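You operate a simulated robot arm through the tools that you are given. There is no shell and no other tool. Be economical: measure what you need, move in short steps, check, and stop when the job is done.

The job below is to be done with a simulated robot arm. You get a single attempt, and the scene is never put back.

JOB
Take the white dish and put it on the top of the long blue cabinet. Take the low white fitting with two yellow bands and leave it in the inside of the red check bin. Take the low white fitting with two blue bands and leave it on the top of the blue check bench. Put the tall white reducer with a black band over a blue band on top of the roll of red tape. Take the grey sponge on the top of the grey check bench and put it away on the shelf under the small blue bench. Open the left drawer of the grey ring bench, take the yellow tag from the top of the grey check bench and put it in the inside the left drawer of the grey ring bench, then shut the drawer. Pull the blue lid open. Do these in any order. Set down upright: low white fitting with two yellow bands, low white fitting with two blue bands.

It is judged by the outcome, as a careful person would: the job done as asked, and still so three seconds after it is handed in. It fails if anything else is knocked over, pushed out of place, dropped, spilled or broken. A push-on lid holds only when it is set on centred and level and pressed home; a screw cap is set on level and turned clockwise until tight.

ROBOT AND FRAMES
A 7-joint arm with a fingered hand on a trunk, on a base that drives. Base frame: it is fixed to the floor where the robot stands at the start and does not move with it; the origin is under the middle of the robot, x ahead of it, y to its left, z up. Units: m, degrees, N and s.
With the tool pointing down near the work surface it reaches from about 0.1 to 0.64 m from the robot's upright axis, wherever it stands. Its first joint turns from -166.0 to 166.0 degrees. Places, roughly: blue lid [0.4, 0.5, 0.8]; grey sponge (10x6x4 cm) [2.8, 2.6, 0.8]; inside of the red check bin (15x27 cm) [2.48, 2.1, 0.8]; inside the left drawer of the grey ring bench [0.5, 0.5, 0.7]; left drawer of the grey ring bench [0.4, 0.5, 0.7]; low white fitting with two blue ba (6x7x8 cm) [0.4, 2.6, 0.8]; low white fitting with two yellow  (7x8x8 cm) [0.4, 2.7, 0.8]; roll of red tape (7x7x5 cm) [0.3, 0.9, 0.8]; shelf under the small blue bench [0.5, 1.6, 0.2]; tall white reducer with a black ba (5x6x11 cm) [0.4, 3, 0.4]; top of the blue check bench [2.6, 1.4, 0.8]; top of the long blue cabinet [0.6, -2.7, 0.8]; white dish (9x9x3 cm) [0.5, -0.1, 0.8]; yellow tag [2.75, 2.25, 0.75]. Payload 4 kg.
The TCP is the grasp point between the finger pads, 0.026 m short of the fingertips. In the tool frame z runs along the fingers and y along their closing line. Largest opening 0.132 m; the body of the gripper starts 0.073 m behind the TCP. The gripper is a hand of 4 fingers: y runs from the thumb to the fingers, the wrist lies at [0, 0, -0.239] in the tool frame.
Orientation is that of the tool frame in the base frame, as a unit quaternion [x, y, z, w]. With the fingers straight down and closing along the base's y, the tool's x points along the base's -x, its y along +y and its z along -z.

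CONTROLS
- The arm moves only by the tool move_arm. Its argument "rows" is one flat list of numbers, 6 for each row, row after row: the shift along the base's x, y, z in m, then the turn, a rotation vector about the base's x, y, z in rad. In form: [tx, ty, tz, rx, ry, rz, tx, ty, tz, rx, ry, rz, ...]. A call has 1 to 12 rows; each row shifts and turns the commanded pose from where the row before left it. Rows are played at 5 a second. More than 0.05 m and 8.6 degrees between two rows, and nothing of the call is played. A pose out of reach is approached as far as the arm can. The call stops where the force on the tool passes 40 N (or 10 N more than at its start, if that is more) or the arm is blocked; 0.2 s more then pass. In this call time passes only in rows, and 0.2 s behind the last. It gives the time, the measured TCP pose, the force on the tool (base axes), the opening and the grip force at its end, in the units of the frame above (readings bear some noise), with the torque about the TCP (base axes, N m) and any sound that the robot's microphone picked up.
- Cameras (640 x 400 px; columns grow to the right, rows downward): "scene" is now at [-0.0016, 0.1706, 1.5018]; the picture's right is [0.28, -0.96, 0.00], its down [-0.89, -0.26, -0.36] and it looks along [0.35, 0.10, -0.93] (base axes); focal length 277 px, centre (320, 200). "wrist" rides on the gripper at [0.068, 0.002, -0.097] in the tool frame; the picture's right is [-0.03, 1.00, 0.00], its down [-0.82, -0.02, -0.58] and it looks along [-0.58, -0.01, 0.82] (tool axes); focal length 270 px, centre (320, 200). There is no depth. A picture from a camera that has moved, and an enlarged one, comes with that camera's place and axes in the base frame and with its lens.
- camera(camera): a new picture of that camera. It takes no simulated time.
- raise_lower(by): slides the trunk up (or, below 0, down) by that many m; the arm and the scene camera ride with it, the base frame stays. It gives what a move gives, with no picture.
- roll_base(legs): drives the robot by 1 to 6 legs, each [ahead, turn to the left] in m and degrees, along the robot's own axes; the way and the turn of a leg run together, so that a leg with both is an arc; at most 1.5 m and 180 degrees a leg. The arm and the cameras ride along, it lands a little off, and it stops where it bumps. It gives what a move gives.
- curl_fingers(finger1, finger2, finger3, thumb_bend): sets how far each is bent, from 0 (flat) to 1 (curled in); at 0.3 the hand is open as for a grip, at 0.7 the pads meet at the TCP. One left out holds its place. A second passes; each finger stops where it meets its share of the squeeze, and holds until it gets a number again. It is the only way to open and close the hand. It gives what a move gives, with no picture; readings hold the bend of each and the force on the fingers (four entries, about 0 where the hand has none), thumb and palm.
- turn_head(pan, tilt): turns the head with the scene camera to pan (to the left, within 155 degrees either way) and tilt (down, from -29 to 69), counted from straight ahead of the robot. It gives what a move gives.
- close_up(camera, box): a new picture of the part [left, top, right, bottom] of that camera's present view, enlarged. It takes no simulated time.
- close_job(): hands the job in; it is judged then, once.

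Work in short steps. Places have to be worked out from the pictures, the camera data and where the tool is seen: move nearer, look again, correct. Check each grasp and each placing, and mend what went wrong. You have 217 turns and 210 pictures in all, those below and enlarged ones among them. Open the gripper and draw the arm clear of the work before you hand the job in, unless the task says otherwise; then end with one line.

The tools are called after ">>>" as name(argument=value, ...) on one line, values as JSON. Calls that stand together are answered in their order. move_arm: Moves the arm, as the interface text tells. Its arguments: {"type":"object","properties":{"rows":{"type":"array","items":{"type":"number"}}},"required":["rows"]} The other tools are called the same way: raise_lower (by) slides the trunk up or down; curl_fingers (finger1, finger2, finger3, thumb_bend) moves the fingers one by one; roll_base (legs) drives the base; turn_head (pan, tilt) turns the head that bears the scene camera; camera (camera) takes a picture; close_up (camera, box) takes an enlarged picture of a part of a camera's view; close_job () hands the job in.

At the start:

```text
clock: 0.0
tcp_pos: [0.0892, 0.4664, 1.0826]
ee_rot: [0.0, 1.0, 0.001, -0.002]
wrist_force: [0.1, 1.3, -0.6]
wrist_torque: [0.03, -0.02, 0.02]
finger_gap: 0.1319
grip_force: 0.1
shape: jaw
bend: [0.3, 0.3, 0.3, 0.3]
finger forces: [0.0, 0.0, 0.0, 0.0, 0.1, 0.0]
trunk travel left (down, up): [-0.5, 0.09]
robot x, y, heading: [0.0, -0.001, -0.1]
head pan, tilt: [16.3, 68.6]
```

scene: 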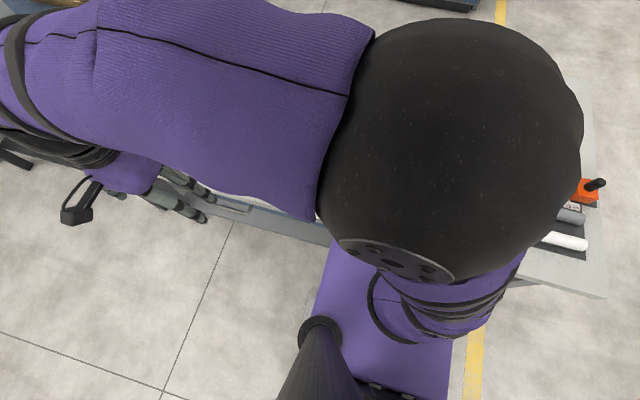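
wrist: 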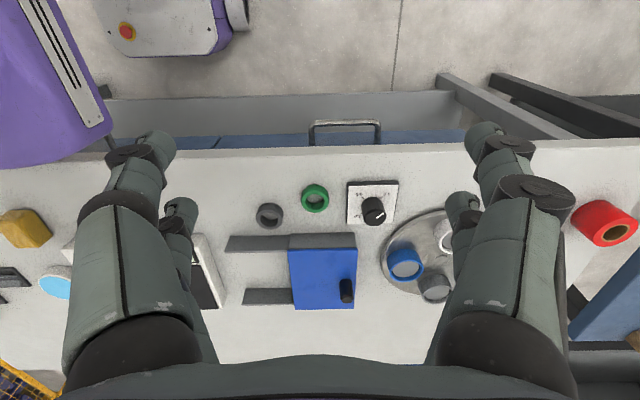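

I start by surveying the scene: the arm blocks the view at present, so I turn the head to look ahead.

>>> turn_head(pan=0, tilt=35)

>>> camera(camera="scene")

>>> turn_head(pan=60, tilt=20)

>>> camera(camera="scene")

>>> turn_head(pan=-60, tilt=20)

>>> camera(camera="scene")

```text
clock: 1.0
tcp_pos: [0.0887, 0.4685, 1.0816]
ee_rot: [0.0, 1.0, 0.001, -0.001]
wrist_force: [0.3, 0.3, -0.3]
wrist_torque: [0.03, 0.0, 0.0]
finger_gap: 0.1319
grip_force: 0.0
shape: jaw
bend: [0.3, 0.3, 0.3, 0.3]
finger forces: [0.1, 0.0, 0.1, 0.1, 0.0, 0.0]
trunk travel left (down, up): [-0.5, 0.09]
robot x, y, heading: [0.0028, 0.0011, -0.3]
head pan, tilt: [0.0, 35.0]
```

```text
207 pictures are left
camera scene: at [0.0326, 0.1549, 1.5452], right [0.0, -1.0, 0.0], down [-0.57, 0.0, -0.82], along [0.82, 0.0, -0.57], focal length 277 px, centre (320, 200)
```

scene: 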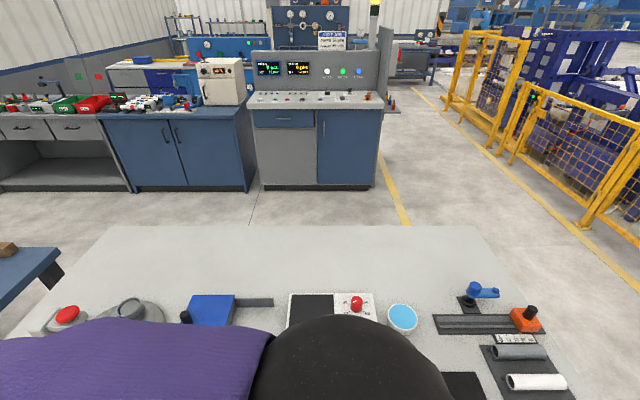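

```text
clock: 2.3
tcp_pos: [0.0896, 0.4661, 1.0825]
ee_rot: [0.0, 1.0, 0.001, -0.001]
wrist_force: [0.0, 0.3, 0.0]
wrist_torque: [-0.04, -0.01, -0.02]
finger_gap: 0.1319
grip_force: 0.0
shape: jaw
bend: [0.3, 0.3, 0.3, 0.3]
finger forces: [0.0, 0.1, 0.0, 0.1, 0.1, 0.1]
trunk travel left (down, up): [-0.5, 0.09]
robot x, y, heading: [-0.0001, 0.0013, -0.1]
head pan, tilt: [60.0, 20.0]
```

```text
206 pictures are left
camera scene: at [-0.0089, 0.2355, 1.5691], right [0.87, -0.5, 0.0], down [-0.17, -0.3, -0.94], along [0.47, 0.81, -0.34], focal length 277 px, centre (320, 200)
```

scene: 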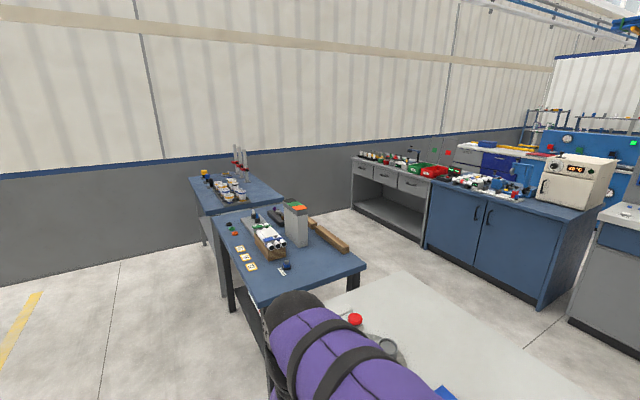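

```text
clock: 4.3
tcp_pos: [0.0897, 0.4665, 1.0817]
ee_rot: [0.0, 1.0, 0.001, -0.001]
wrist_force: [-0.9, 0.3, 0.5]
wrist_torque: [0.01, 0.0, 0.0]
finger_gap: 0.1317
grip_force: 0.0
shape: jaw
bend: [0.3, 0.3, 0.3, 0.3]
finger forces: [0.1, 0.0, 0.1, 0.0, 0.0, 0.1]
trunk travel left (down, up): [-0.5, 0.09]
robot x, y, heading: [-0.001, -0.0028, 0.1]
head pan, tilt: [-60.0, 20.0]
```

```text
205 pictures are left
camera scene: at [-0.0089, 0.0743, 1.5692], right [-0.87, -0.5, 0.0], down [-0.17, 0.3, -0.94], along [0.47, -0.81, -0.34], focal length 277 px, centre (320, 200)
```

scene: 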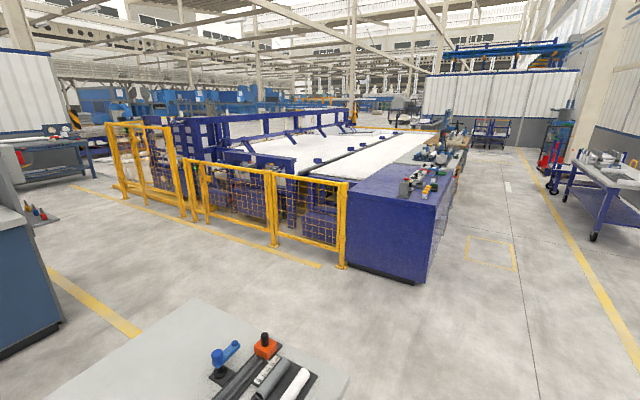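

I survey left, behind and right, to know the free floor.

>>> turn_head(pan=95, tilt=30)

>>> camera(camera="scene")

>>> turn_head(pan=-100, tilt=30)

>>> camera(camera="scene")

>>> turn_head(pan=-20, tilt=55)

>>> camera(camera="scene")

>>> close_up(camera="wrist", box=[160, 90, 480, 320])

```text
clock: 6.7
tcp_pos: [0.0883, 0.4678, 1.0826]
ee_rot: [0.0, 1.0, 0.001, -0.001]
wrist_force: [1.0, 0.2, -0.7]
wrist_torque: [0.0, -0.01, -0.01]
finger_gap: 0.1318
grip_force: 0.2
shape: jaw
bend: [0.3, 0.3, 0.3, 0.3]
finger forces: [0.0, 0.1, 0.0, 0.0, 0.0, 0.0]
trunk travel left (down, up): [-0.5, 0.09]
robot x, y, heading: [0.0042, -0.0001, -0.0]
head pan, tilt: [95.0, 30.0]
```

```text
204 pictures are left
camera scene: at [-0.0633, 0.245, 1.5531], right [1.0, 0.09, 0.0], down [0.04, -0.5, -0.87], along [-0.08, 0.86, -0.5], focal length 277 px, centre (320, 200)
```

scene: 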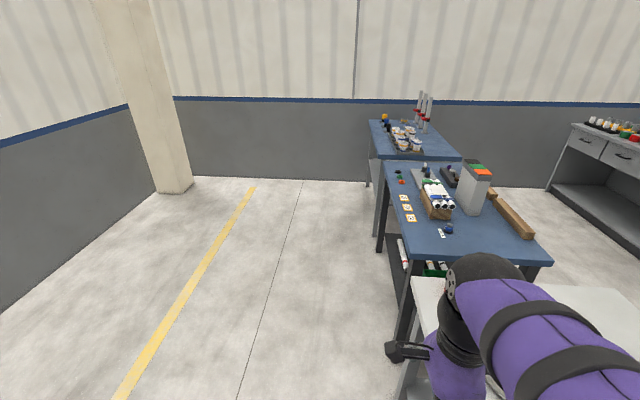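

```text
clock: 9.6
tcp_pos: [0.0898, 0.4673, 1.0827]
ee_rot: [0.0, 1.0, 0.001, -0.001]
wrist_force: [1.0, 0.4, 0.1]
wrist_torque: [-0.01, 0.0, -0.02]
finger_gap: 0.1318
grip_force: 0.0
shape: jaw
bend: [0.3, 0.3, 0.3, 0.3]
finger forces: [0.0, 0.1, 0.0, 0.1, 0.0, 0.0]
trunk travel left (down, up): [-0.5, 0.09]
robot x, y, heading: [-0.0038, -0.001, -0.1]
head pan, tilt: [-100.0, 30.0]
```

```text
203 pictures are left
camera scene: at [-0.0712, 0.0658, 1.5531], right [-0.98, 0.17, 0.0], down [0.09, 0.49, -0.87], along [-0.15, -0.85, -0.5], focal length 277 px, centre (320, 200)
```

scene: 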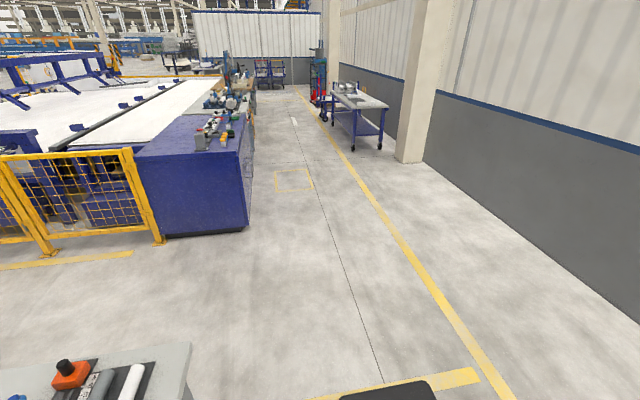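

```text
clock: 11.1
tcp_pos: [0.0903, 0.4673, 1.0823]
ee_rot: [0.001, 1.0, 0.001, -0.001]
wrist_force: [0.8, 0.1, 0.2]
wrist_torque: [-0.04, -0.01, -0.01]
finger_gap: 0.132
grip_force: 0.0
shape: jaw
bend: [0.3, 0.3, 0.3, 0.3]
finger forces: [0.0, 0.0, 0.0, 0.1, 0.1, 0.0]
trunk travel left (down, up): [-0.5, 0.09]
robot x, y, heading: [0.0004, -0.0002, 0.2]
head pan, tilt: [-20.0, 55.0]
```

```text
202 pictures are left
camera scene: at [0.0123, 0.1302, 1.5171], right [-0.34, -0.94, 0.0], down [-0.77, 0.28, -0.57], along [0.54, -0.2, -0.82], focal length 277 px, centre (320, 200)
```

scene: 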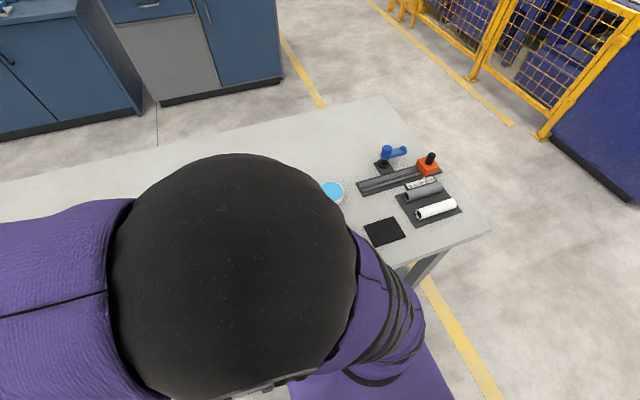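

```text
1.74 times, centred on (320, 205) of wrist
camera zoom: at [0.0212, 0.4671, 1.18], right [0.03, 1.0, 0.0], down [0.82, -0.02, 0.58], along [0.58, -0.01, -0.82], focal length 470 px, centre (320, 191)
```

zoom: 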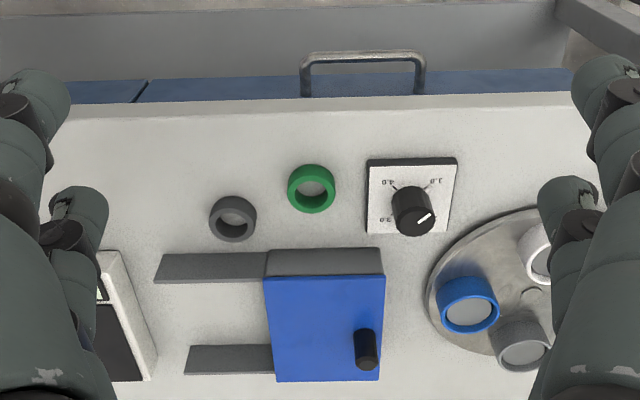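

The knob of the blue lid looks to be near (0.48, 0.51), about 0.69 m from my axis, so out of reach. I step the base about 0.2 m to the left (back, turn, ahead, turn back, ahead).

>>> roll_base(legs=[[-0.2, 0], [0, 90], [0.2, 0], [0, -90], [0.2, 0]])

>>> camera(camera="wrist")

>>> camera(camera="scene")

```text
clock: 23.6
tcp_pos: [0.1089, 0.6484, 1.0833]
ee_rot: [0.021, 1.0, 0.001, -0.001]
wrist_force: [-0.6, -0.9, -0.2]
wrist_torque: [-0.02, 0.04, 0.02]
finger_gap: 0.1321
grip_force: 0.0
shape: jaw
bend: [0.3, 0.3, 0.3, 0.3]
finger forces: [0.0, 0.0, 0.0, 0.0, 0.0, 0.1]
trunk travel left (down, up): [-0.5, 0.09]
robot x, y, heading: [-0.0005, 0.1822, -2.1]
head pan, tilt: [-20.0, 55.0]
```

```text
200 pictures are left
camera wrist: at [0.0402, 0.6515, 1.18], right [0.07, 1.0, 0.0], down [0.82, -0.06, 0.58], along [0.57, -0.04, -0.82], focal length 270 px, centre (320, 200)
```

wrist: 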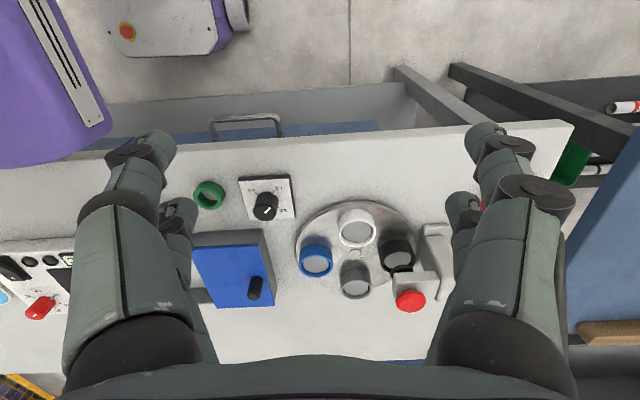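

```text
199 pictures are left
camera scene: at [0.0165, 0.3154, 1.5171], right [-0.38, -0.93, 0.0], down [-0.76, 0.31, -0.57], along [0.53, -0.22, -0.82], focal length 277 px, centre (320, 200)
```

scene: 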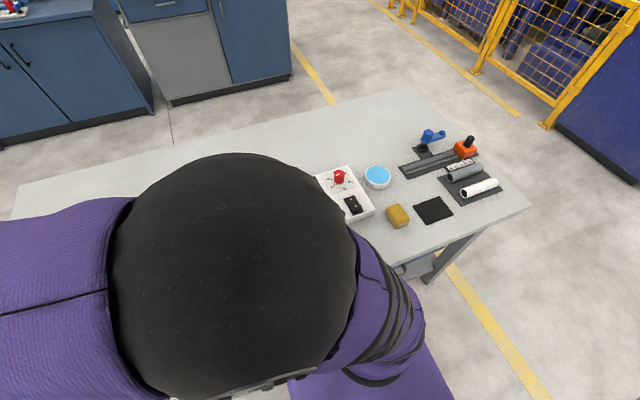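

Triangulating the two wrist views puts the knob top near (0.446, 0.507, 0.88). I move the tool in over it, a bit short, to look nearer.

>>> move_arm(rows=[0.04, -0.025, 0, 0, 0, 0.036, 0.04, -0.025, 0, 0, 0, 0, 0.04, -0.025, 0, 0, 0, 0, 0.04, -0.025, 0, 0, 0, 0, 0.04, -0.025, 0, 0, 0, 0, 0.04, -0.015, -0.03, 0, 0, 0])

>>> camera(camera="wrist")

>>> camera(camera="scene")

```text
refused: row 6 steps farther than a row can; nothing moved
```

```text
198 pictures are left
camera wrist: at [0.0402, 0.6515, 1.18], right [0.07, 1.0, 0.0], down [0.82, -0.06, 0.58], along [0.57, -0.04, -0.82], focal length 270 px, centre (320, 200)
```

wrist: 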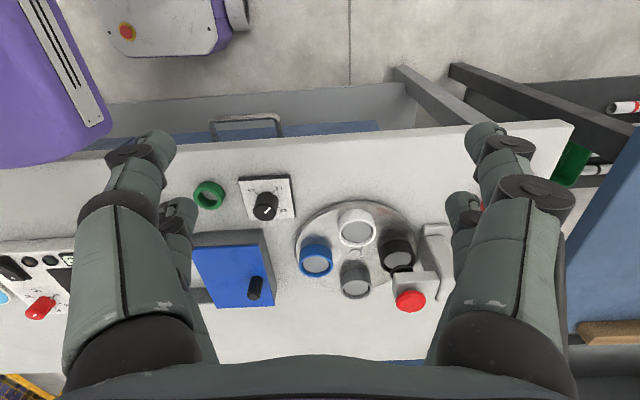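

```text
197 pictures are left
camera scene: at [0.0165, 0.3154, 1.5171], right [-0.38, -0.93, 0.0], down [-0.76, 0.31, -0.57], along [0.53, -0.22, -0.82], focal length 277 px, centre (320, 200)
```

scene: 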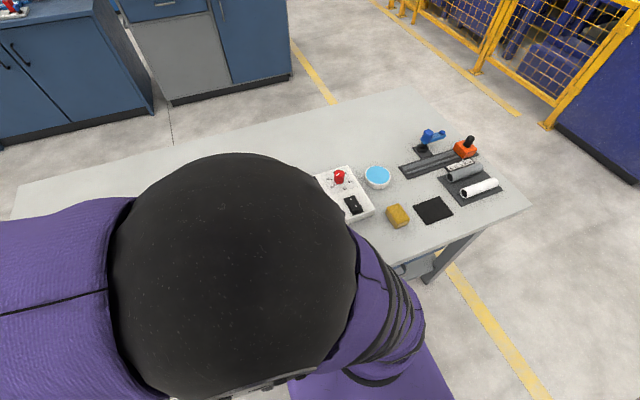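

One row was a hair too long; I split the move.

>>> move_arm(rows=[0.04, -0.025, 0, 0, 0, 0.036, 0.04, -0.025, 0, 0, 0, 0, 0.04, -0.025, 0, 0, 0, 0, 0.04, -0.025, 0, 0, 0, 0, 0.04, -0.025, 0, 0, 0, 0, 0.03, -0.01, -0.03, 0, 0, 0])

>>> camera(camera="wrist")

```text
clock: 25.0
tcp_pos: [0.3399, 0.513, 1.0521]
ee_rot: [0.003, 1.0, 0.001, -0.002]
wrist_force: [0.0, 0.4, 0.7]
wrist_torque: [0.01, 0.0, 0.01]
finger_gap: 0.132
grip_force: 0.0
shape: jaw
bend: [0.3, 0.3, 0.3, 0.3]
finger forces: [0.0, 0.0, 0.0, 0.1, 0.0, 0.1]
trunk travel left (down, up): [-0.5, 0.09]
robot x, y, heading: [-0.0033, 0.1866, -2.2]
head pan, tilt: [-20.0, 55.0]
```

```text
196 pictures are left
camera wrist: at [0.2719, 0.5125, 1.1492], right [0.03, 1.0, 0.0], down [0.82, -0.03, 0.58], along [0.58, -0.02, -0.82], focal length 270 px, centre (320, 200)
```

wrist: 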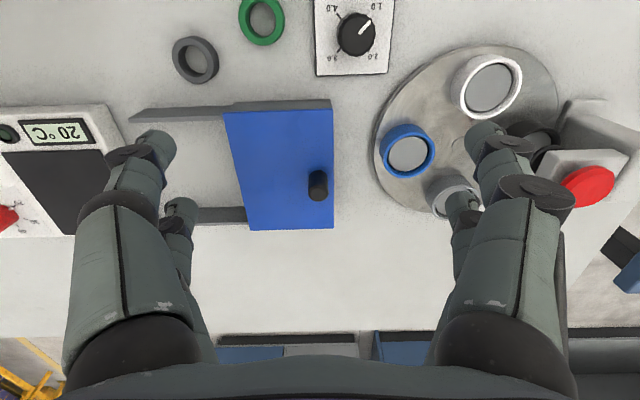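

The knob is at about (0.453, 0.504), top near 0.875. I half close the hand and come over it, descending to 0.92 first.

>>> curl_fingers(finger1=0.5, finger2=0.5, finger3=0.5, thumb_bend=0.5)

>>> move_arm(rows=[0.04, -0.003, 0, 0, 0, 0, 0.04, -0.003, 0, 0, 0, 0, 0.033, -0.003, 0, 0, 0, 0, 0, 0, -0.04, 0, 0, 0, 0, 0, -0.04, 0, 0, 0, 0, 0, -0.04, 0, 0, 0])

>>> camera(camera="wrist")

```text
clock: 26.0
tcp_pos: [0.3393, 0.5122, 1.05]
ee_rot: [0.003, 1.0, 0.001, 0.0]
wrist_force: [0.0, -0.4, -0.4]
wrist_torque: [0.02, 0.0, 0.03]
finger_gap: 0.0667
grip_force: 0.0
shape: fingers
bend: [0.5, 0.5, 0.5, 0.5]
finger forces: [0.0, 0.0, 0.1, 0.0, 0.0, 0.0]
trunk travel left (down, up): [-0.5, 0.09]
robot x, y, heading: [-0.0031, 0.1864, -2.1]
head pan, tilt: [-20.0, 55.0]
```

```text
clock: 27.4
tcp_pos: [0.4525, 0.5035, 0.9301]
ee_rot: [0.004, 1.0, 0.001, -0.001]
wrist_force: [0.0, -0.1, 0.1]
wrist_torque: [0.03, 0.0, -0.01]
finger_gap: 0.0665
grip_force: 0.1
shape: fingers
bend: [0.5, 0.5, 0.5, 0.5]
finger forces: [0.0, 0.1, 0.0, 0.1, 0.1, 0.1]
trunk travel left (down, up): [-0.5, 0.09]
robot x, y, heading: [-0.0008, 0.1839, -2.4]
head pan, tilt: [-20.0, 55.0]
```

```text
195 pictures are left
camera wrist: at [0.3842, 0.5041, 1.0282], right [0.03, 1.0, 0.0], down [0.82, -0.03, 0.58], along [0.58, -0.02, -0.82], focal length 270 px, centre (320, 200)
```

wrist: 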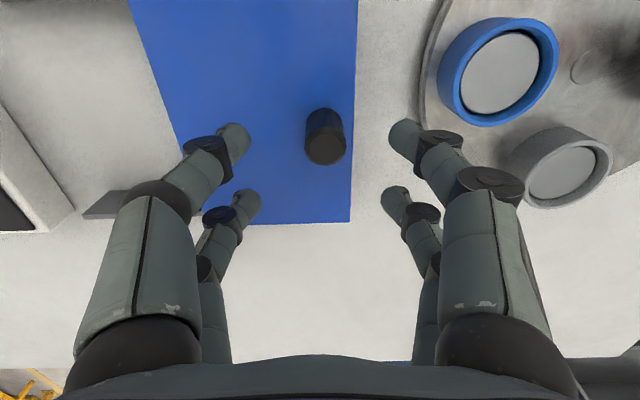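

The knob is straight below the TCP; its top is near 0.875 and the lid surface near 0.82. I go down to 0.86 and pinch it.

>>> move_arm(rows=[0, 0.001, -0.04, 0, 0, 0, 0, 0, -0.03, 0, 0, 0])

>>> curl_fingers(finger1=0.7, finger2=0.7, finger3=0.7, thumb_bend=0.7)

>>> camera(camera="wrist")

```text
clock: 27.9
tcp_pos: [0.4524, 0.5096, 0.8815]
ee_rot: [0.002, 1.0, 0.005, 0.004]
wrist_force: [-3.9, -0.1, 15.3]
wrist_torque: [-0.76, 0.21, -0.21]
finger_gap: 0.0677
grip_force: 7.5
shape: fingers
bend: [0.5, 0.5, 0.5, 0.5]
finger forces: [0.1, 0.0, 5.7, 0.0, 9.8, 0.0]
trunk travel left (down, up): [-0.5, 0.09]
robot x, y, heading: [-0.0003, 0.1838, -2.1]
head pan, tilt: [-20.0, 55.0]
stopped in row 2: the force on the tool passed its limit at 62 N (the readings are from after the stop); the commanded pose is now the measured one
```

```text
clock: 28.9
tcp_pos: [0.4523, 0.5074, 0.8802]
ee_rot: [0.003, 1.0, 0.003, 0.002]
wrist_force: [-2.5, -1.9, -2.3]
wrist_torque: [-0.07, 0.05, 0.01]
finger_gap: 0.0091
grip_force: 2.2
shape: fingers
bend: [0.68, 0.7, 0.7, 0.68]
finger forces: [2.0, 0.0, 0.1, 0.0, 3.3, 0.0]
trunk travel left (down, up): [-0.5, 0.09]
robot x, y, heading: [-0.0063, 0.1885, -1.9]
head pan, tilt: [-20.0, 55.0]
```

```text
194 pictures are left
camera wrist: at [0.3846, 0.5076, 0.9766], right [0.03, 1.0, 0.01], down [0.81, -0.03, 0.58], along [0.58, -0.01, -0.81], focal length 270 px, centre (320, 200)
```

wrist: 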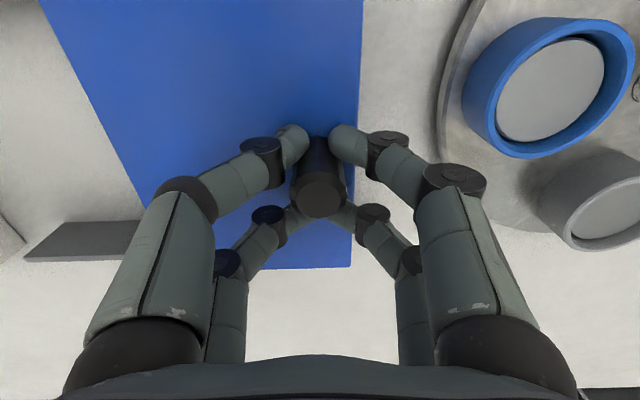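

The knob is caged between the fingers. Now I draw it along -y (toward the open rails) in small steps.

>>> move_arm(rows=[0, -0.015, 0.002, 0, 0, 0, 0, -0.015, 0, 0, 0, 0, 0, -0.02, 0, 0, 0, 0])

>>> camera(camera="wrist")

```text
clock: 29.7
tcp_pos: [0.4528, 0.4574, 0.8813]
ee_rot: [0.004, 1.0, 0.002, 0.003]
wrist_force: [-2.5, -2.2, 0.1]
wrist_torque: [0.02, 0.05, 0.01]
finger_gap: 0.0078
grip_force: 2.6
shape: fingers
bend: [0.68, 0.7, 0.7, 0.69]
finger forces: [1.8, 0.1, 0.1, 0.0, 3.4, 0.0]
trunk travel left (down, up): [-0.5, 0.09]
robot x, y, heading: [0.0003, 0.1887, -2.3]
head pan, tilt: [-20.0, 55.0]
```

```text
193 pictures are left
camera wrist: at [0.3843, 0.4565, 0.9784], right [0.03, 1.0, 0.01], down [0.81, -0.03, 0.58], along [0.58, -0.01, -0.81], focal length 270 px, centre (320, 200)
```

wrist: 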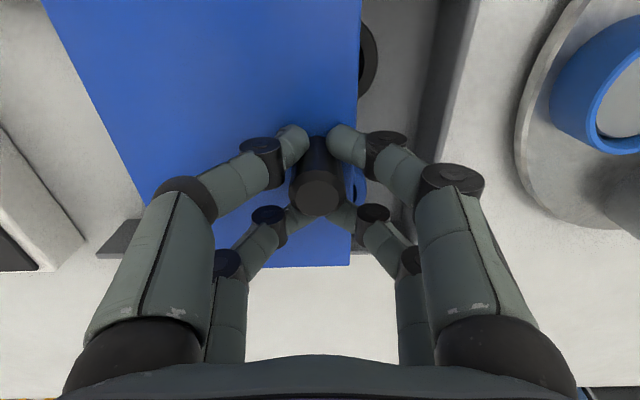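

The lid slides easily. I go on until it stops or is fully off the opening.

>>> move_arm(rows=[0, -0.02, 0, 0, 0, 0, 0, -0.02, 0, 0, 0, 0, 0, -0.02, 0, 0, 0, 0, 0, -0.015, 0, 0, 0, 0, 0, -0.015, 0, 0, 0, 0])

>>> camera(camera="wrist")

```text
clock: 30.9
tcp_pos: [0.4519, 0.3693, 0.8825]
ee_rot: [0.001, 1.0, 0.005, 0.004]
wrist_force: [-4.8, 11.2, 5.7]
wrist_torque: [0.4, 0.2, 0.0]
finger_gap: 0.0219
grip_force: 5.8
shape: fingers
bend: [0.6, 0.7, 0.7, 0.7]
finger forces: [11.4, 0.1, 0.0, 0.0, 0.1, 0.1]
trunk travel left (down, up): [-0.5, 0.09]
robot x, y, heading: [-0.0003, 0.186, -2.1]
head pan, tilt: [-20.0, 55.0]
```

```text
192 pictures are left
camera wrist: at [0.3834, 0.369, 0.9799], right [0.03, 1.0, 0.01], down [0.81, -0.03, 0.58], along [0.58, -0.01, -0.81], focal length 270 px, centre (320, 200)
```

wrist: 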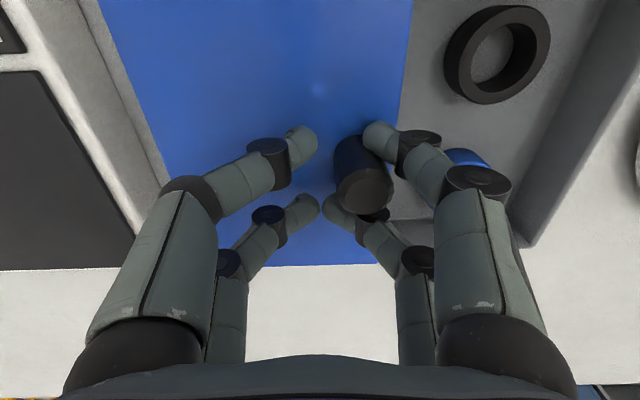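

The lid has come to its end stop, with the opening uncovered. I ease off, open the hand and rise.

>>> move_arm(rows=[0, 0.012, 0, 0, 0, 0])

>>> curl_fingers(finger1=0.5, finger2=0.5, finger3=0.5, thumb_bend=0.5)

>>> move_arm(rows=[0, 0, 0.04, 0, 0, 0, 0, 0, 0.045, 0, 0, 0, 0, 0, 0.045, 0, 0, 0, 0, 0, 0.04, 0, 0, 0])

>>> camera(camera="wrist")

```text
clock: 31.3
tcp_pos: [0.4529, 0.3801, 0.8823]
ee_rot: [0.003, 1.0, 0.002, 0.002]
wrist_force: [-2.6, 5.5, 1.0]
wrist_torque: [0.14, 0.06, -0.01]
finger_gap: 0.0124
grip_force: 3.0
shape: fingers
bend: [0.64, 0.7, 0.7, 0.7]
finger forces: [6.2, 0.1, 0.1, 0.0, 0.1, 0.1]
trunk travel left (down, up): [-0.5, 0.09]
robot x, y, heading: [-0.0053, 0.186, -2.2]
head pan, tilt: [-20.0, 55.0]
```

```text
clock: 32.3
tcp_pos: [0.4519, 0.3791, 0.8818]
ee_rot: [0.003, 1.0, 0.003, 0.003]
wrist_force: [0.9, -0.3, 3.2]
wrist_torque: [-0.13, -0.02, 0.06]
finger_gap: 0.0656
grip_force: 1.4
shape: fingers
bend: [0.5, 0.5, 0.5, 0.5]
finger forces: [0.0, 0.0, 1.3, 0.1, 1.3, 0.0]
trunk travel left (down, up): [-0.5, 0.09]
robot x, y, heading: [0.0031, 0.1828, -2.3]
head pan, tilt: [-20.0, 55.0]
```

```text
clock: 33.3
tcp_pos: [0.4538, 0.3804, 1.0497]
ee_rot: [0.003, 1.0, 0.003, 0.002]
wrist_force: [0.6, -0.7, 0.3]
wrist_torque: [0.0, 0.02, 0.07]
finger_gap: 0.0657
grip_force: 0.1
shape: fingers
bend: [0.5, 0.5, 0.5, 0.5]
finger forces: [0.0, 0.0, 0.0, 0.1, 0.1, 0.0]
trunk travel left (down, up): [-0.5, 0.09]
robot x, y, heading: [-0.0021, 0.1876, -2.3]
head pan, tilt: [-20.0, 55.0]
```

```text
191 pictures are left
camera wrist: at [0.3846, 0.3794, 1.1471], right [0.03, 1.0, 0.01], down [0.81, -0.03, 0.58], along [0.58, -0.01, -0.81], focal length 270 px, centre (320, 200)
```

wrist: 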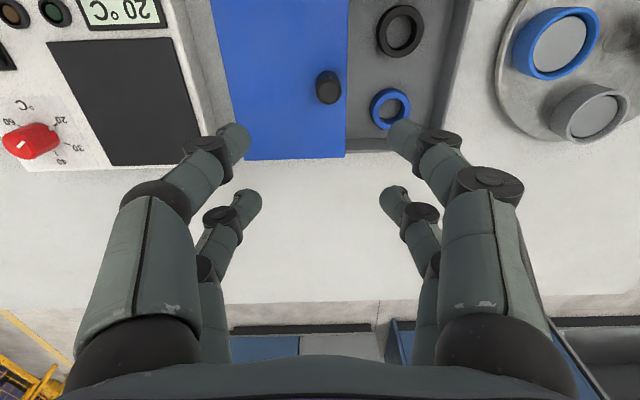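

The lid is open and the rest stands as before. Next the white dish at about (0.50, -0.10): I move above it and look.

>>> curl_fingers(finger1=0.3, finger2=0.3, finger3=0.3, thumb_bend=0.3)

>>> move_arm(rows=[-0.01, -0.048, 0, 0, 0, 0, -0.01, -0.048, 0, 0, 0, 0, -0.01, -0.048, 0, 0, 0, 0, -0.01, -0.048, 0, 0, 0, 0, 0, -0.048, 0, 0, 0, 0, 0, -0.048, 0, 0, 0, 0, 0, -0.048, 0, 0, 0, 0, 0, -0.048, 0, 0, 0, 0, 0, -0.048, 0, 0, 0, 0])

>>> camera(camera="wrist")

>>> camera(camera="scene")

```text
clock: 34.3
tcp_pos: [0.4533, 0.3798, 1.0498]
ee_rot: [0.003, 1.0, 0.004, 0.003]
wrist_force: [0.6, -0.5, -0.5]
wrist_torque: [0.03, 0.02, 0.05]
finger_gap: 0.1326
grip_force: 0.0
shape: fingers
bend: [0.3, 0.3, 0.3, 0.3]
finger forces: [0.0, 0.1, 0.1, 0.0, 0.0, 0.0]
trunk travel left (down, up): [-0.5, 0.09]
robot x, y, heading: [-0.0017, 0.1856, -2.3]
head pan, tilt: [-20.0, 55.0]
```

```text
clock: 36.3
tcp_pos: [0.413, -0.0536, 1.0497]
ee_rot: [0.002, 1.0, 0.004, 0.002]
wrist_force: [0.4, -0.5, -0.2]
wrist_torque: [0.0, -0.01, 0.01]
finger_gap: 0.1325
grip_force: 0.0
shape: fingers
bend: [0.3, 0.3, 0.3, 0.3]
finger forces: [0.0, 0.0, 0.1, 0.1, 0.0, 0.0]
trunk travel left (down, up): [-0.5, 0.09]
robot x, y, heading: [-0.0035, 0.1848, -2.2]
head pan, tilt: [-20.0, 55.0]
```

```text
190 pictures are left
camera wrist: at [0.3448, -0.0539, 1.1476], right [0.03, 1.0, 0.01], down [0.81, -0.03, 0.58], along [0.58, -0.01, -0.81], focal length 270 px, centre (320, 200)
```

wrist: 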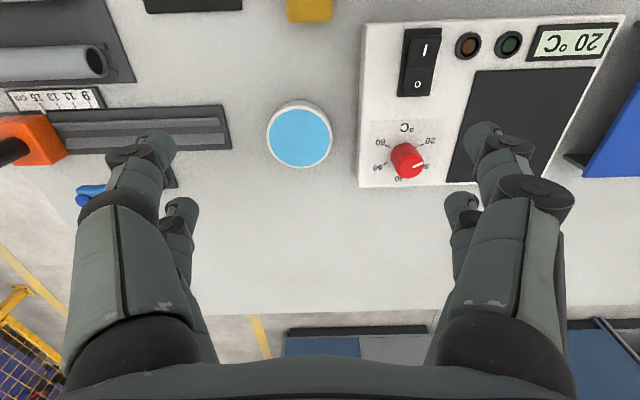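

```text
189 pictures are left
camera scene: at [0.0167, 0.3151, 1.5171], right [-0.38, -0.93, 0.0], down [-0.76, 0.31, -0.57], along [0.53, -0.22, -0.82], focal length 277 px, centre (320, 200)
```

scene: 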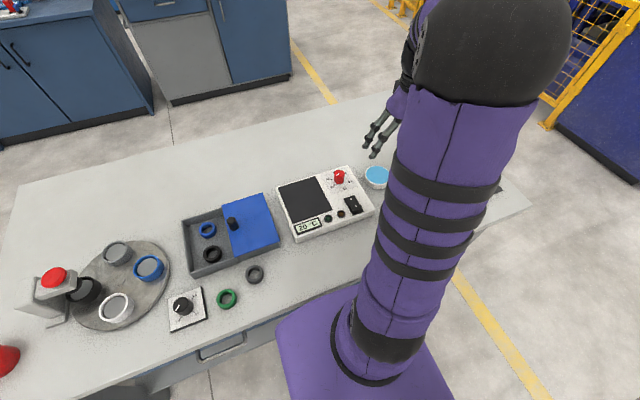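

The dish rim seems to be at (0.492, -0.087, 0.80), with the white box only 4 cm to its left. I turn the hand 90° so the fingers close along x, where there's room, and move above it.

>>> move_arm(rows=[0.007, -0.003, -0.01, 0, 0, -0.143, 0.007, -0.003, -0.01, 0, 0, -0.143, 0.007, -0.003, -0.01, 0, 0, -0.143, 0.007, -0.003, -0.01, 0, 0, -0.143, 0.007, -0.003, -0.01, 0, 0, -0.143, 0.007, -0.003, -0.01, 0, 0, -0.143, 0.007, -0.003, -0.01, 0, 0, -0.143, 0.007, -0.003, -0.01, 0, 0, -0.143, 0.007, -0.003, 0, 0, 0, -0.143, 0.007, -0.003, 0, 0, 0, -0.143, 0.007, -0.003, 0, 0, 0, -0.143])

>>> camera(camera="wrist")

```text
clock: 38.7
tcp_pos: [0.4911, -0.0852, 0.9725]
ee_rot: [0.711, 0.703, 0.001, 0.005]
wrist_force: [0.0, 0.6, -0.4]
wrist_torque: [0.02, -0.02, 0.0]
finger_gap: 0.1324
grip_force: 0.1
shape: fingers
bend: [0.3, 0.3, 0.3, 0.3]
finger forces: [0.0, 0.0, 0.1, 0.0, 0.1, 0.0]
trunk travel left (down, up): [-0.5, 0.09]
robot x, y, heading: [0.0012, 0.1872, -2.1]
head pan, tilt: [-20.0, 55.0]
```

```text
188 pictures are left
camera wrist: at [0.4933, -0.0182, 1.0691], right [1.0, -0.04, 0.01], down [-0.03, -0.81, 0.58], along [-0.02, -0.58, -0.81], focal length 270 px, centre (320, 200)
```

wrist: 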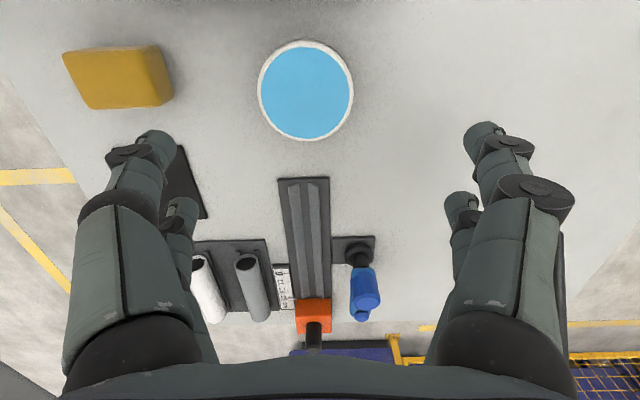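

The dish centre now works out at about (0.480, -0.082). I shift and lower to 0.87, then look again.

>>> move_arm(rows=[-0.01, 0.003, -0.035, 0, 0, 0, 0, 0, -0.035, 0, 0, 0, 0, 0, -0.032, 0, 0, 0])

>>> camera(camera="wrist")

```text
clock: 39.5
tcp_pos: [0.4817, -0.0818, 0.8696]
ee_rot: [0.709, 0.705, 0.001, 0.004]
wrist_force: [-1.6, 0.2, -0.1]
wrist_torque: [-0.01, 0.02, -0.02]
finger_gap: 0.1326
grip_force: 0.1
shape: fingers
bend: [0.3, 0.3, 0.3, 0.3]
finger forces: [0.1, 0.1, 0.0, 0.0, 0.0, 0.1]
trunk travel left (down, up): [-0.5, 0.09]
robot x, y, heading: [-0.0002, 0.1834, -2.3]
head pan, tilt: [-20.0, 55.0]
```

```text
187 pictures are left
camera wrist: at [0.483, -0.0147, 0.9667], right [1.0, -0.03, 0.01], down [-0.03, -0.81, 0.58], along [-0.01, -0.58, -0.81], focal length 270 px, centre (320, 200)
```

wrist: 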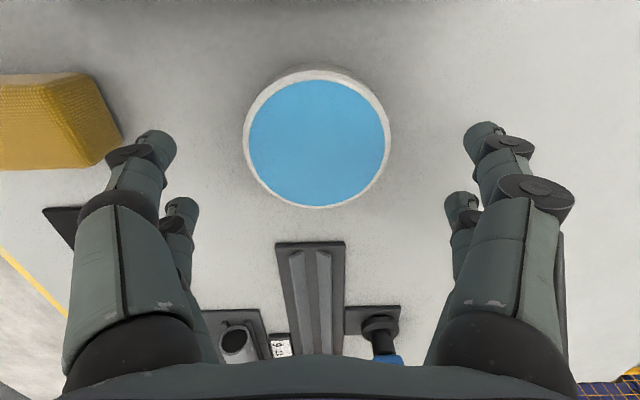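

The dish is centred under the hand; rim near 0.805. I lower to about 0.813 and close gently.

>>> move_arm(rows=[0, 0, -0.03, 0, 0, 0, 0, 0, -0.02, 0, 0, 0, 0, 0, -0.006, 0, 0, 0])

>>> curl_fingers(finger1=0.4, finger2=0.4, finger3=0.4, thumb_bend=0.4)

>>> camera(camera="wrist")

```text
clock: 40.3
tcp_pos: [0.4861, -0.0822, 0.8242]
ee_rot: [0.71, 0.704, 0.003, 0.011]
wrist_force: [-1.2, 2.3, 18.6]
wrist_torque: [0.24, 0.98, -0.09]
finger_gap: 0.1354
grip_force: 9.2
shape: fingers
bend: [0.31, 0.31, 0.27, 0.28]
finger forces: [2.8, 1.0, 4.3, 0.0, 10.7, 0.0]
trunk travel left (down, up): [-0.5, 0.09]
robot x, y, heading: [-0.0034, 0.1844, -2.2]
head pan, tilt: [-20.0, 55.0]
stopped in row 3: the force on the tool passed its limit at 46 N (the readings are from after the stop); the commanded pose is now the measured one
```

```text
clock: 41.1
tcp_pos: [0.4856, -0.0832, 0.8247]
ee_rot: [0.709, 0.705, 0.005, 0.012]
wrist_force: [-5.3, 3.6, 29.1]
wrist_torque: [0.27, 1.15, -0.02]
finger_gap: 0.1254
grip_force: 14.9
shape: fingers
bend: [0.35, 0.36, 0.32, 0.35]
finger forces: [4.7, 3.7, 7.5, 0.1, 13.1, 0.0]
trunk travel left (down, up): [-0.5, 0.09]
robot x, y, heading: [-0.0007, 0.1864, -2.2]
head pan, tilt: [-20.0, 55.0]
stopped: the force on the tool passed its limit at 41 N (the readings are from after the stop); the commanded pose is now the measured one
```

```text
186 pictures are left
camera wrist: at [0.4863, -0.015, 0.9223], right [1.0, -0.03, 0.02], down [-0.04, -0.81, 0.59], along [0.0, -0.59, -0.81], focal length 270 px, centre (320, 200)
```

wrist: 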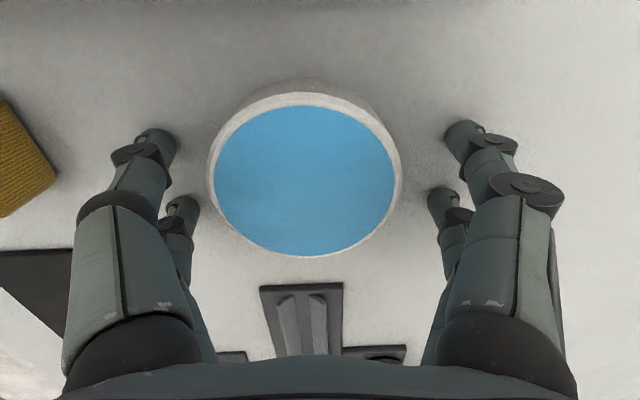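

The fingertips touch the table already. I raise 8 mm and close again.

>>> move_arm(rows=[-0.004, 0, 0.01, 0, 0, 0])

>>> curl_fingers(finger1=0.46, finger2=0.46, finger3=0.46, thumb_bend=0.46)

>>> camera(camera="wrist")

```text
clock: 41.5
tcp_pos: [0.483, -0.0833, 0.831]
ee_rot: [0.709, 0.705, 0.003, 0.01]
wrist_force: [-0.9, -1.2, 0.5]
wrist_torque: [0.02, 0.0, 0.01]
finger_gap: 0.1011
grip_force: 0.1
shape: fingers
bend: [0.4, 0.4, 0.38, 0.4]
finger forces: [0.1, 0.0, 0.1, 0.0, 0.4, 0.0]
trunk travel left (down, up): [-0.5, 0.09]
robot x, y, heading: [-0.0036, 0.1841, -2.0]
head pan, tilt: [-20.0, 55.0]
```

```text
clock: 42.5
tcp_pos: [0.4826, -0.083, 0.8341]
ee_rot: [0.709, 0.705, 0.004, 0.012]
wrist_force: [-1.1, 0.3, 3.6]
wrist_torque: [0.02, 0.25, 0.03]
finger_gap: 0.083
grip_force: 1.3
shape: fingers
bend: [0.46, 0.46, 0.45, 0.45]
finger forces: [0.1, 0.0, 1.0, 0.1, 2.4, 0.1]
trunk travel left (down, up): [-0.5, 0.09]
robot x, y, heading: [0.0014, 0.1896, -2.2]
head pan, tilt: [-20.0, 55.0]
```

```text
185 pictures are left
camera wrist: at [0.4835, -0.0157, 0.9296], right [1.0, -0.03, 0.02], down [-0.04, -0.81, 0.59], along [0.0, -0.59, -0.81], focal length 270 px, centre (320, 200)
```

wrist: 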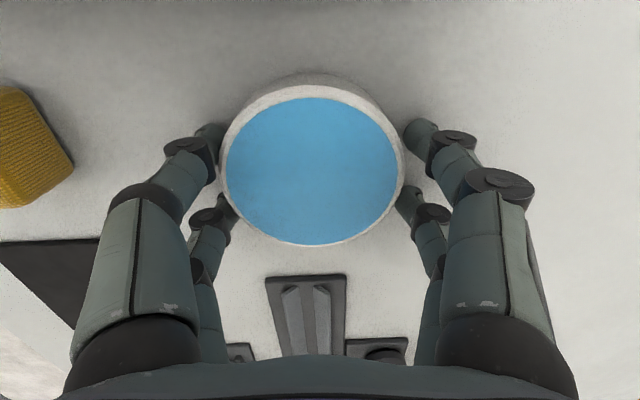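

The fingers straddle the dish; its centre is about 8 mm toward +y of the TCP. I shift and then close to a grip.

>>> move_arm(rows=[-0.003, 0.008, 0.002, 0, 0, 0])

>>> curl_fingers(finger1=0.54, finger2=0.54, finger3=0.54, thumb_bend=0.54)

>>> camera(camera="wrist")

```text
clock: 42.9
tcp_pos: [0.4803, -0.0747, 0.8348]
ee_rot: [0.709, 0.705, 0.003, 0.01]
wrist_force: [0.2, 0.2, 0.4]
wrist_torque: [0.03, 0.02, 0.0]
finger_gap: 0.0804
grip_force: 0.2
shape: fingers
bend: [0.46, 0.46, 0.46, 0.46]
finger forces: [0.0, 0.1, 0.1, 0.0, 0.0, 0.0]
trunk travel left (down, up): [-0.5, 0.09]
robot x, y, heading: [0.0036, 0.1858, -2.2]
head pan, tilt: [-20.0, 55.0]
```

```text
clock: 43.9
tcp_pos: [0.4793, -0.0755, 0.8347]
ee_rot: [0.709, 0.705, 0.003, 0.01]
wrist_force: [-1.5, 0.0, -0.6]
wrist_torque: [0.02, 0.06, 0.02]
finger_gap: 0.0691
grip_force: 8.8
shape: fingers
bend: [0.49, 0.48, 0.48, 0.51]
finger forces: [3.7, 4.6, 4.2, 0.1, 5.0, 0.0]
trunk travel left (down, up): [-0.5, 0.09]
robot x, y, heading: [0.0001, 0.1835, -1.9]
head pan, tilt: [-20.0, 55.0]
```

```text
184 pictures are left
camera wrist: at [0.4803, -0.0076, 0.9314], right [1.0, -0.03, 0.02], down [-0.04, -0.81, 0.59], along [0.0, -0.59, -0.81], focal length 270 px, centre (320, 200)
```

wrist: 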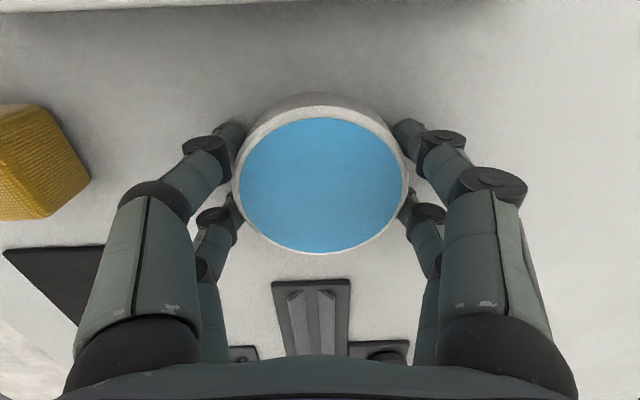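

All fingers press on the dish. I firm the grip a little and lift 3 cm slowly.

>>> curl_fingers(finger1=0.58, finger2=0.58, finger3=0.58, thumb_bend=0.6)

>>> move_arm(rows=[0, 0, 0.008, 0, 0, 0, 0, 0, 0.01, 0, 0, 0, 0, 0, 0.012, 0, 0, 0])

>>> camera(camera="wrist")

```text
clock: 44.9
tcp_pos: [0.4788, -0.076, 0.8351]
ee_rot: [0.71, 0.704, 0.003, 0.01]
wrist_force: [-0.4, 0.9, -0.4]
wrist_torque: [0.02, 0.02, -0.01]
finger_gap: 0.0679
grip_force: 14.7
shape: fingers
bend: [0.49, 0.47, 0.49, 0.54]
finger forces: [6.7, 7.9, 5.6, 0.1, 9.7, 0.0]
trunk travel left (down, up): [-0.5, 0.09]
robot x, y, heading: [-0.0006, 0.1883, -2.3]
head pan, tilt: [-20.0, 55.0]
```

```text
clock: 45.7
tcp_pos: [0.4809, -0.0742, 0.8652]
ee_rot: [0.71, 0.705, 0.003, 0.011]
wrist_force: [0.6, 0.6, -4.8]
wrist_torque: [0.03, 0.01, 0.02]
finger_gap: 0.0679
grip_force: 15.1
shape: fingers
bend: [0.48, 0.47, 0.49, 0.54]
finger forces: [7.0, 8.2, 5.4, 0.0, 9.5, 0.0]
trunk travel left (down, up): [-0.5, 0.09]
robot x, y, heading: [0.0008, 0.1892, -1.9]
head pan, tilt: [-20.0, 55.0]
```

```text
183 pictures are left
camera wrist: at [0.4803, -0.0067, 0.9616], right [1.0, -0.03, 0.02], down [-0.04, -0.81, 0.59], along [0.0, -0.59, -0.81], focal length 270 px, centre (320, 200)
```

wrist: 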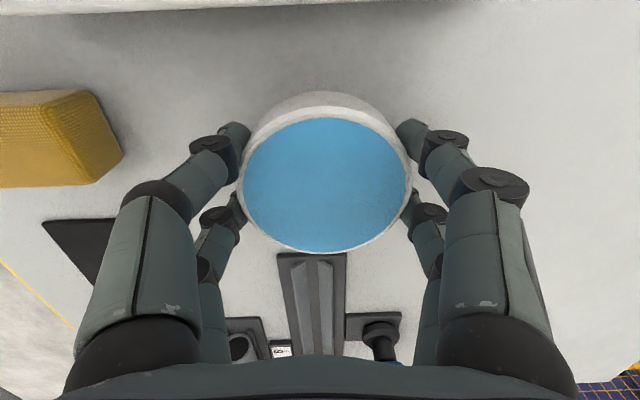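

The dish is lifted firmly (about 0.45 kg). I raise it level, draw it in, then back away from the bench and drive toward the long blue cabinet.

>>> move_arm(rows=[0, 0, 0.03, 0, 0, 0, 0, 0, 0.04, 0, 0, 0, 0, 0, 0.04, 0, 0, 0, 0, 0, 0.04, 0, 0, 0, 0, 0, 0.03, 0, 0, 0, -0.02, 0.03, 0, 0, 0, 0, -0.025, 0.04, 0, 0, 0, 0, -0.025, 0.04, 0, 0, 0, 0, -0.025, 0.04, 0, 0, 0, 0, -0.02, 0.03, 0, 0, 0, 0])

>>> roll_base(legs=[[-0.35, 0], [0, -88], [1.4, 0], [1.3, 0]])

>>> turn_head(pan=45, tilt=30)

>>> camera(camera="scene")

>>> camera(camera="wrist")

```text
clock: 47.9
tcp_pos: [0.3682, 0.105, 1.0469]
ee_rot: [0.71, 0.705, 0.003, 0.012]
wrist_force: [0.3, 0.4, -5.3]
wrist_torque: [0.02, 0.02, -0.02]
finger_gap: 0.0677
grip_force: 14.9
shape: fingers
bend: [0.48, 0.47, 0.49, 0.55]
finger forces: [7.0, 7.9, 5.4, 0.0, 9.3, 0.0]
trunk travel left (down, up): [-0.5, 0.09]
robot x, y, heading: [0.0017, 0.1888, -2.0]
head pan, tilt: [-20.0, 55.0]
```

```text
clock: 67.2
tcp_pos: [-0.4143, -2.9216, 1.0461]
ee_rot: [1.0, 0.016, -0.005, 0.009]
wrist_force: [0.1, -0.7, -4.7]
wrist_torque: [0.03, -0.02, 0.01]
finger_gap: 0.0673
grip_force: 15.0
shape: fingers
bend: [0.48, 0.47, 0.49, 0.55]
finger forces: [6.8, 8.0, 5.3, 0.0, 9.0, 0.1]
trunk travel left (down, up): [-0.5, 0.09]
robot x, y, heading: [-0.3496, -2.5506, -89.9]
head pan, tilt: [-20.0, 55.0]
```

```text
clock: 68.5
tcp_pos: [-0.4153, -2.9218, 1.0454]
ee_rot: [1.0, 0.016, -0.005, 0.01]
wrist_force: [-0.7, -0.5, -4.4]
wrist_torque: [0.03, -0.02, 0.0]
finger_gap: 0.0672
grip_force: 14.5
shape: fingers
bend: [0.48, 0.47, 0.49, 0.55]
finger forces: [6.9, 7.9, 5.3, 0.1, 9.0, 0.0]
trunk travel left (down, up): [-0.5, 0.09]
robot x, y, heading: [-0.3485, -2.5489, -89.8]
head pan, tilt: [45.0, 30.0]
```

```text
182 pictures are left
camera scene: at [-0.1268, -2.5534, 1.5531], right [-0.71, -0.71, 0.0], down [-0.35, 0.35, -0.87], along [0.61, -0.61, -0.5], focal length 277 px, centre (320, 200)
```

scene: 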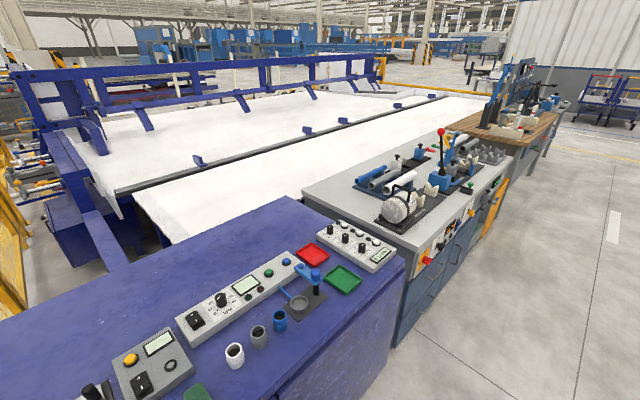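

```text
181 pictures are left
camera wrist: at [-0.345, -2.9208, 1.1427], right [0.01, -1.0, 0.02], down [-0.81, 0.01, 0.59], along [-0.59, -0.02, -0.81], focal length 270 px, centre (320, 200)
```

wrist: 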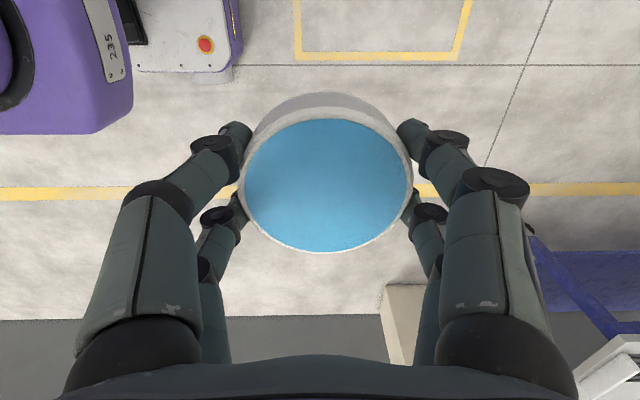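

The cabinet's near side is crowded with instruments; the free part is farther in (x ≥ 0.62). I look at its north end too, which I might approach instead.

>>> turn_head(pan=85, tilt=45)

>>> camera(camera="scene")

```text
clock: 69.6
tcp_pos: [-0.4146, -2.9219, 1.0458]
ee_rot: [1.0, 0.017, -0.005, 0.01]
wrist_force: [-0.2, 0.3, -5.6]
wrist_torque: [0.04, -0.02, 0.0]
finger_gap: 0.0674
grip_force: 14.7
shape: fingers
bend: [0.48, 0.47, 0.49, 0.55]
finger forces: [7.0, 8.0, 5.3, 0.0, 9.0, 0.1]
trunk travel left (down, up): [-0.5, 0.09]
robot x, y, heading: [-0.3485, -2.5503, -89.9]
head pan, tilt: [85.0, 45.0]
```

```text
180 pictures are left
camera scene: at [-0.1097, -2.4966, 1.5305], right [-0.09, -1.0, 0.0], down [-0.7, 0.06, -0.71], along [0.7, -0.06, -0.71], focal length 277 px, centre (320, 200)
```

scene: 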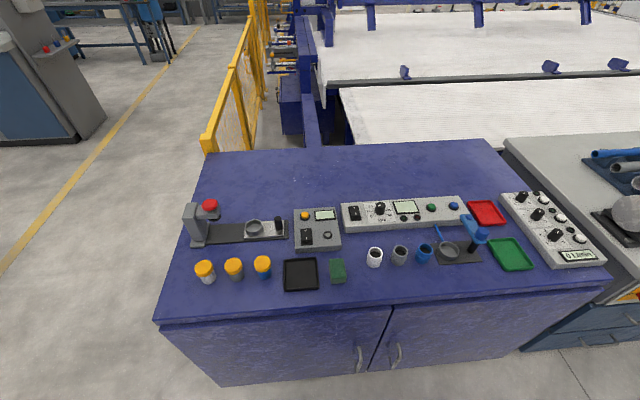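

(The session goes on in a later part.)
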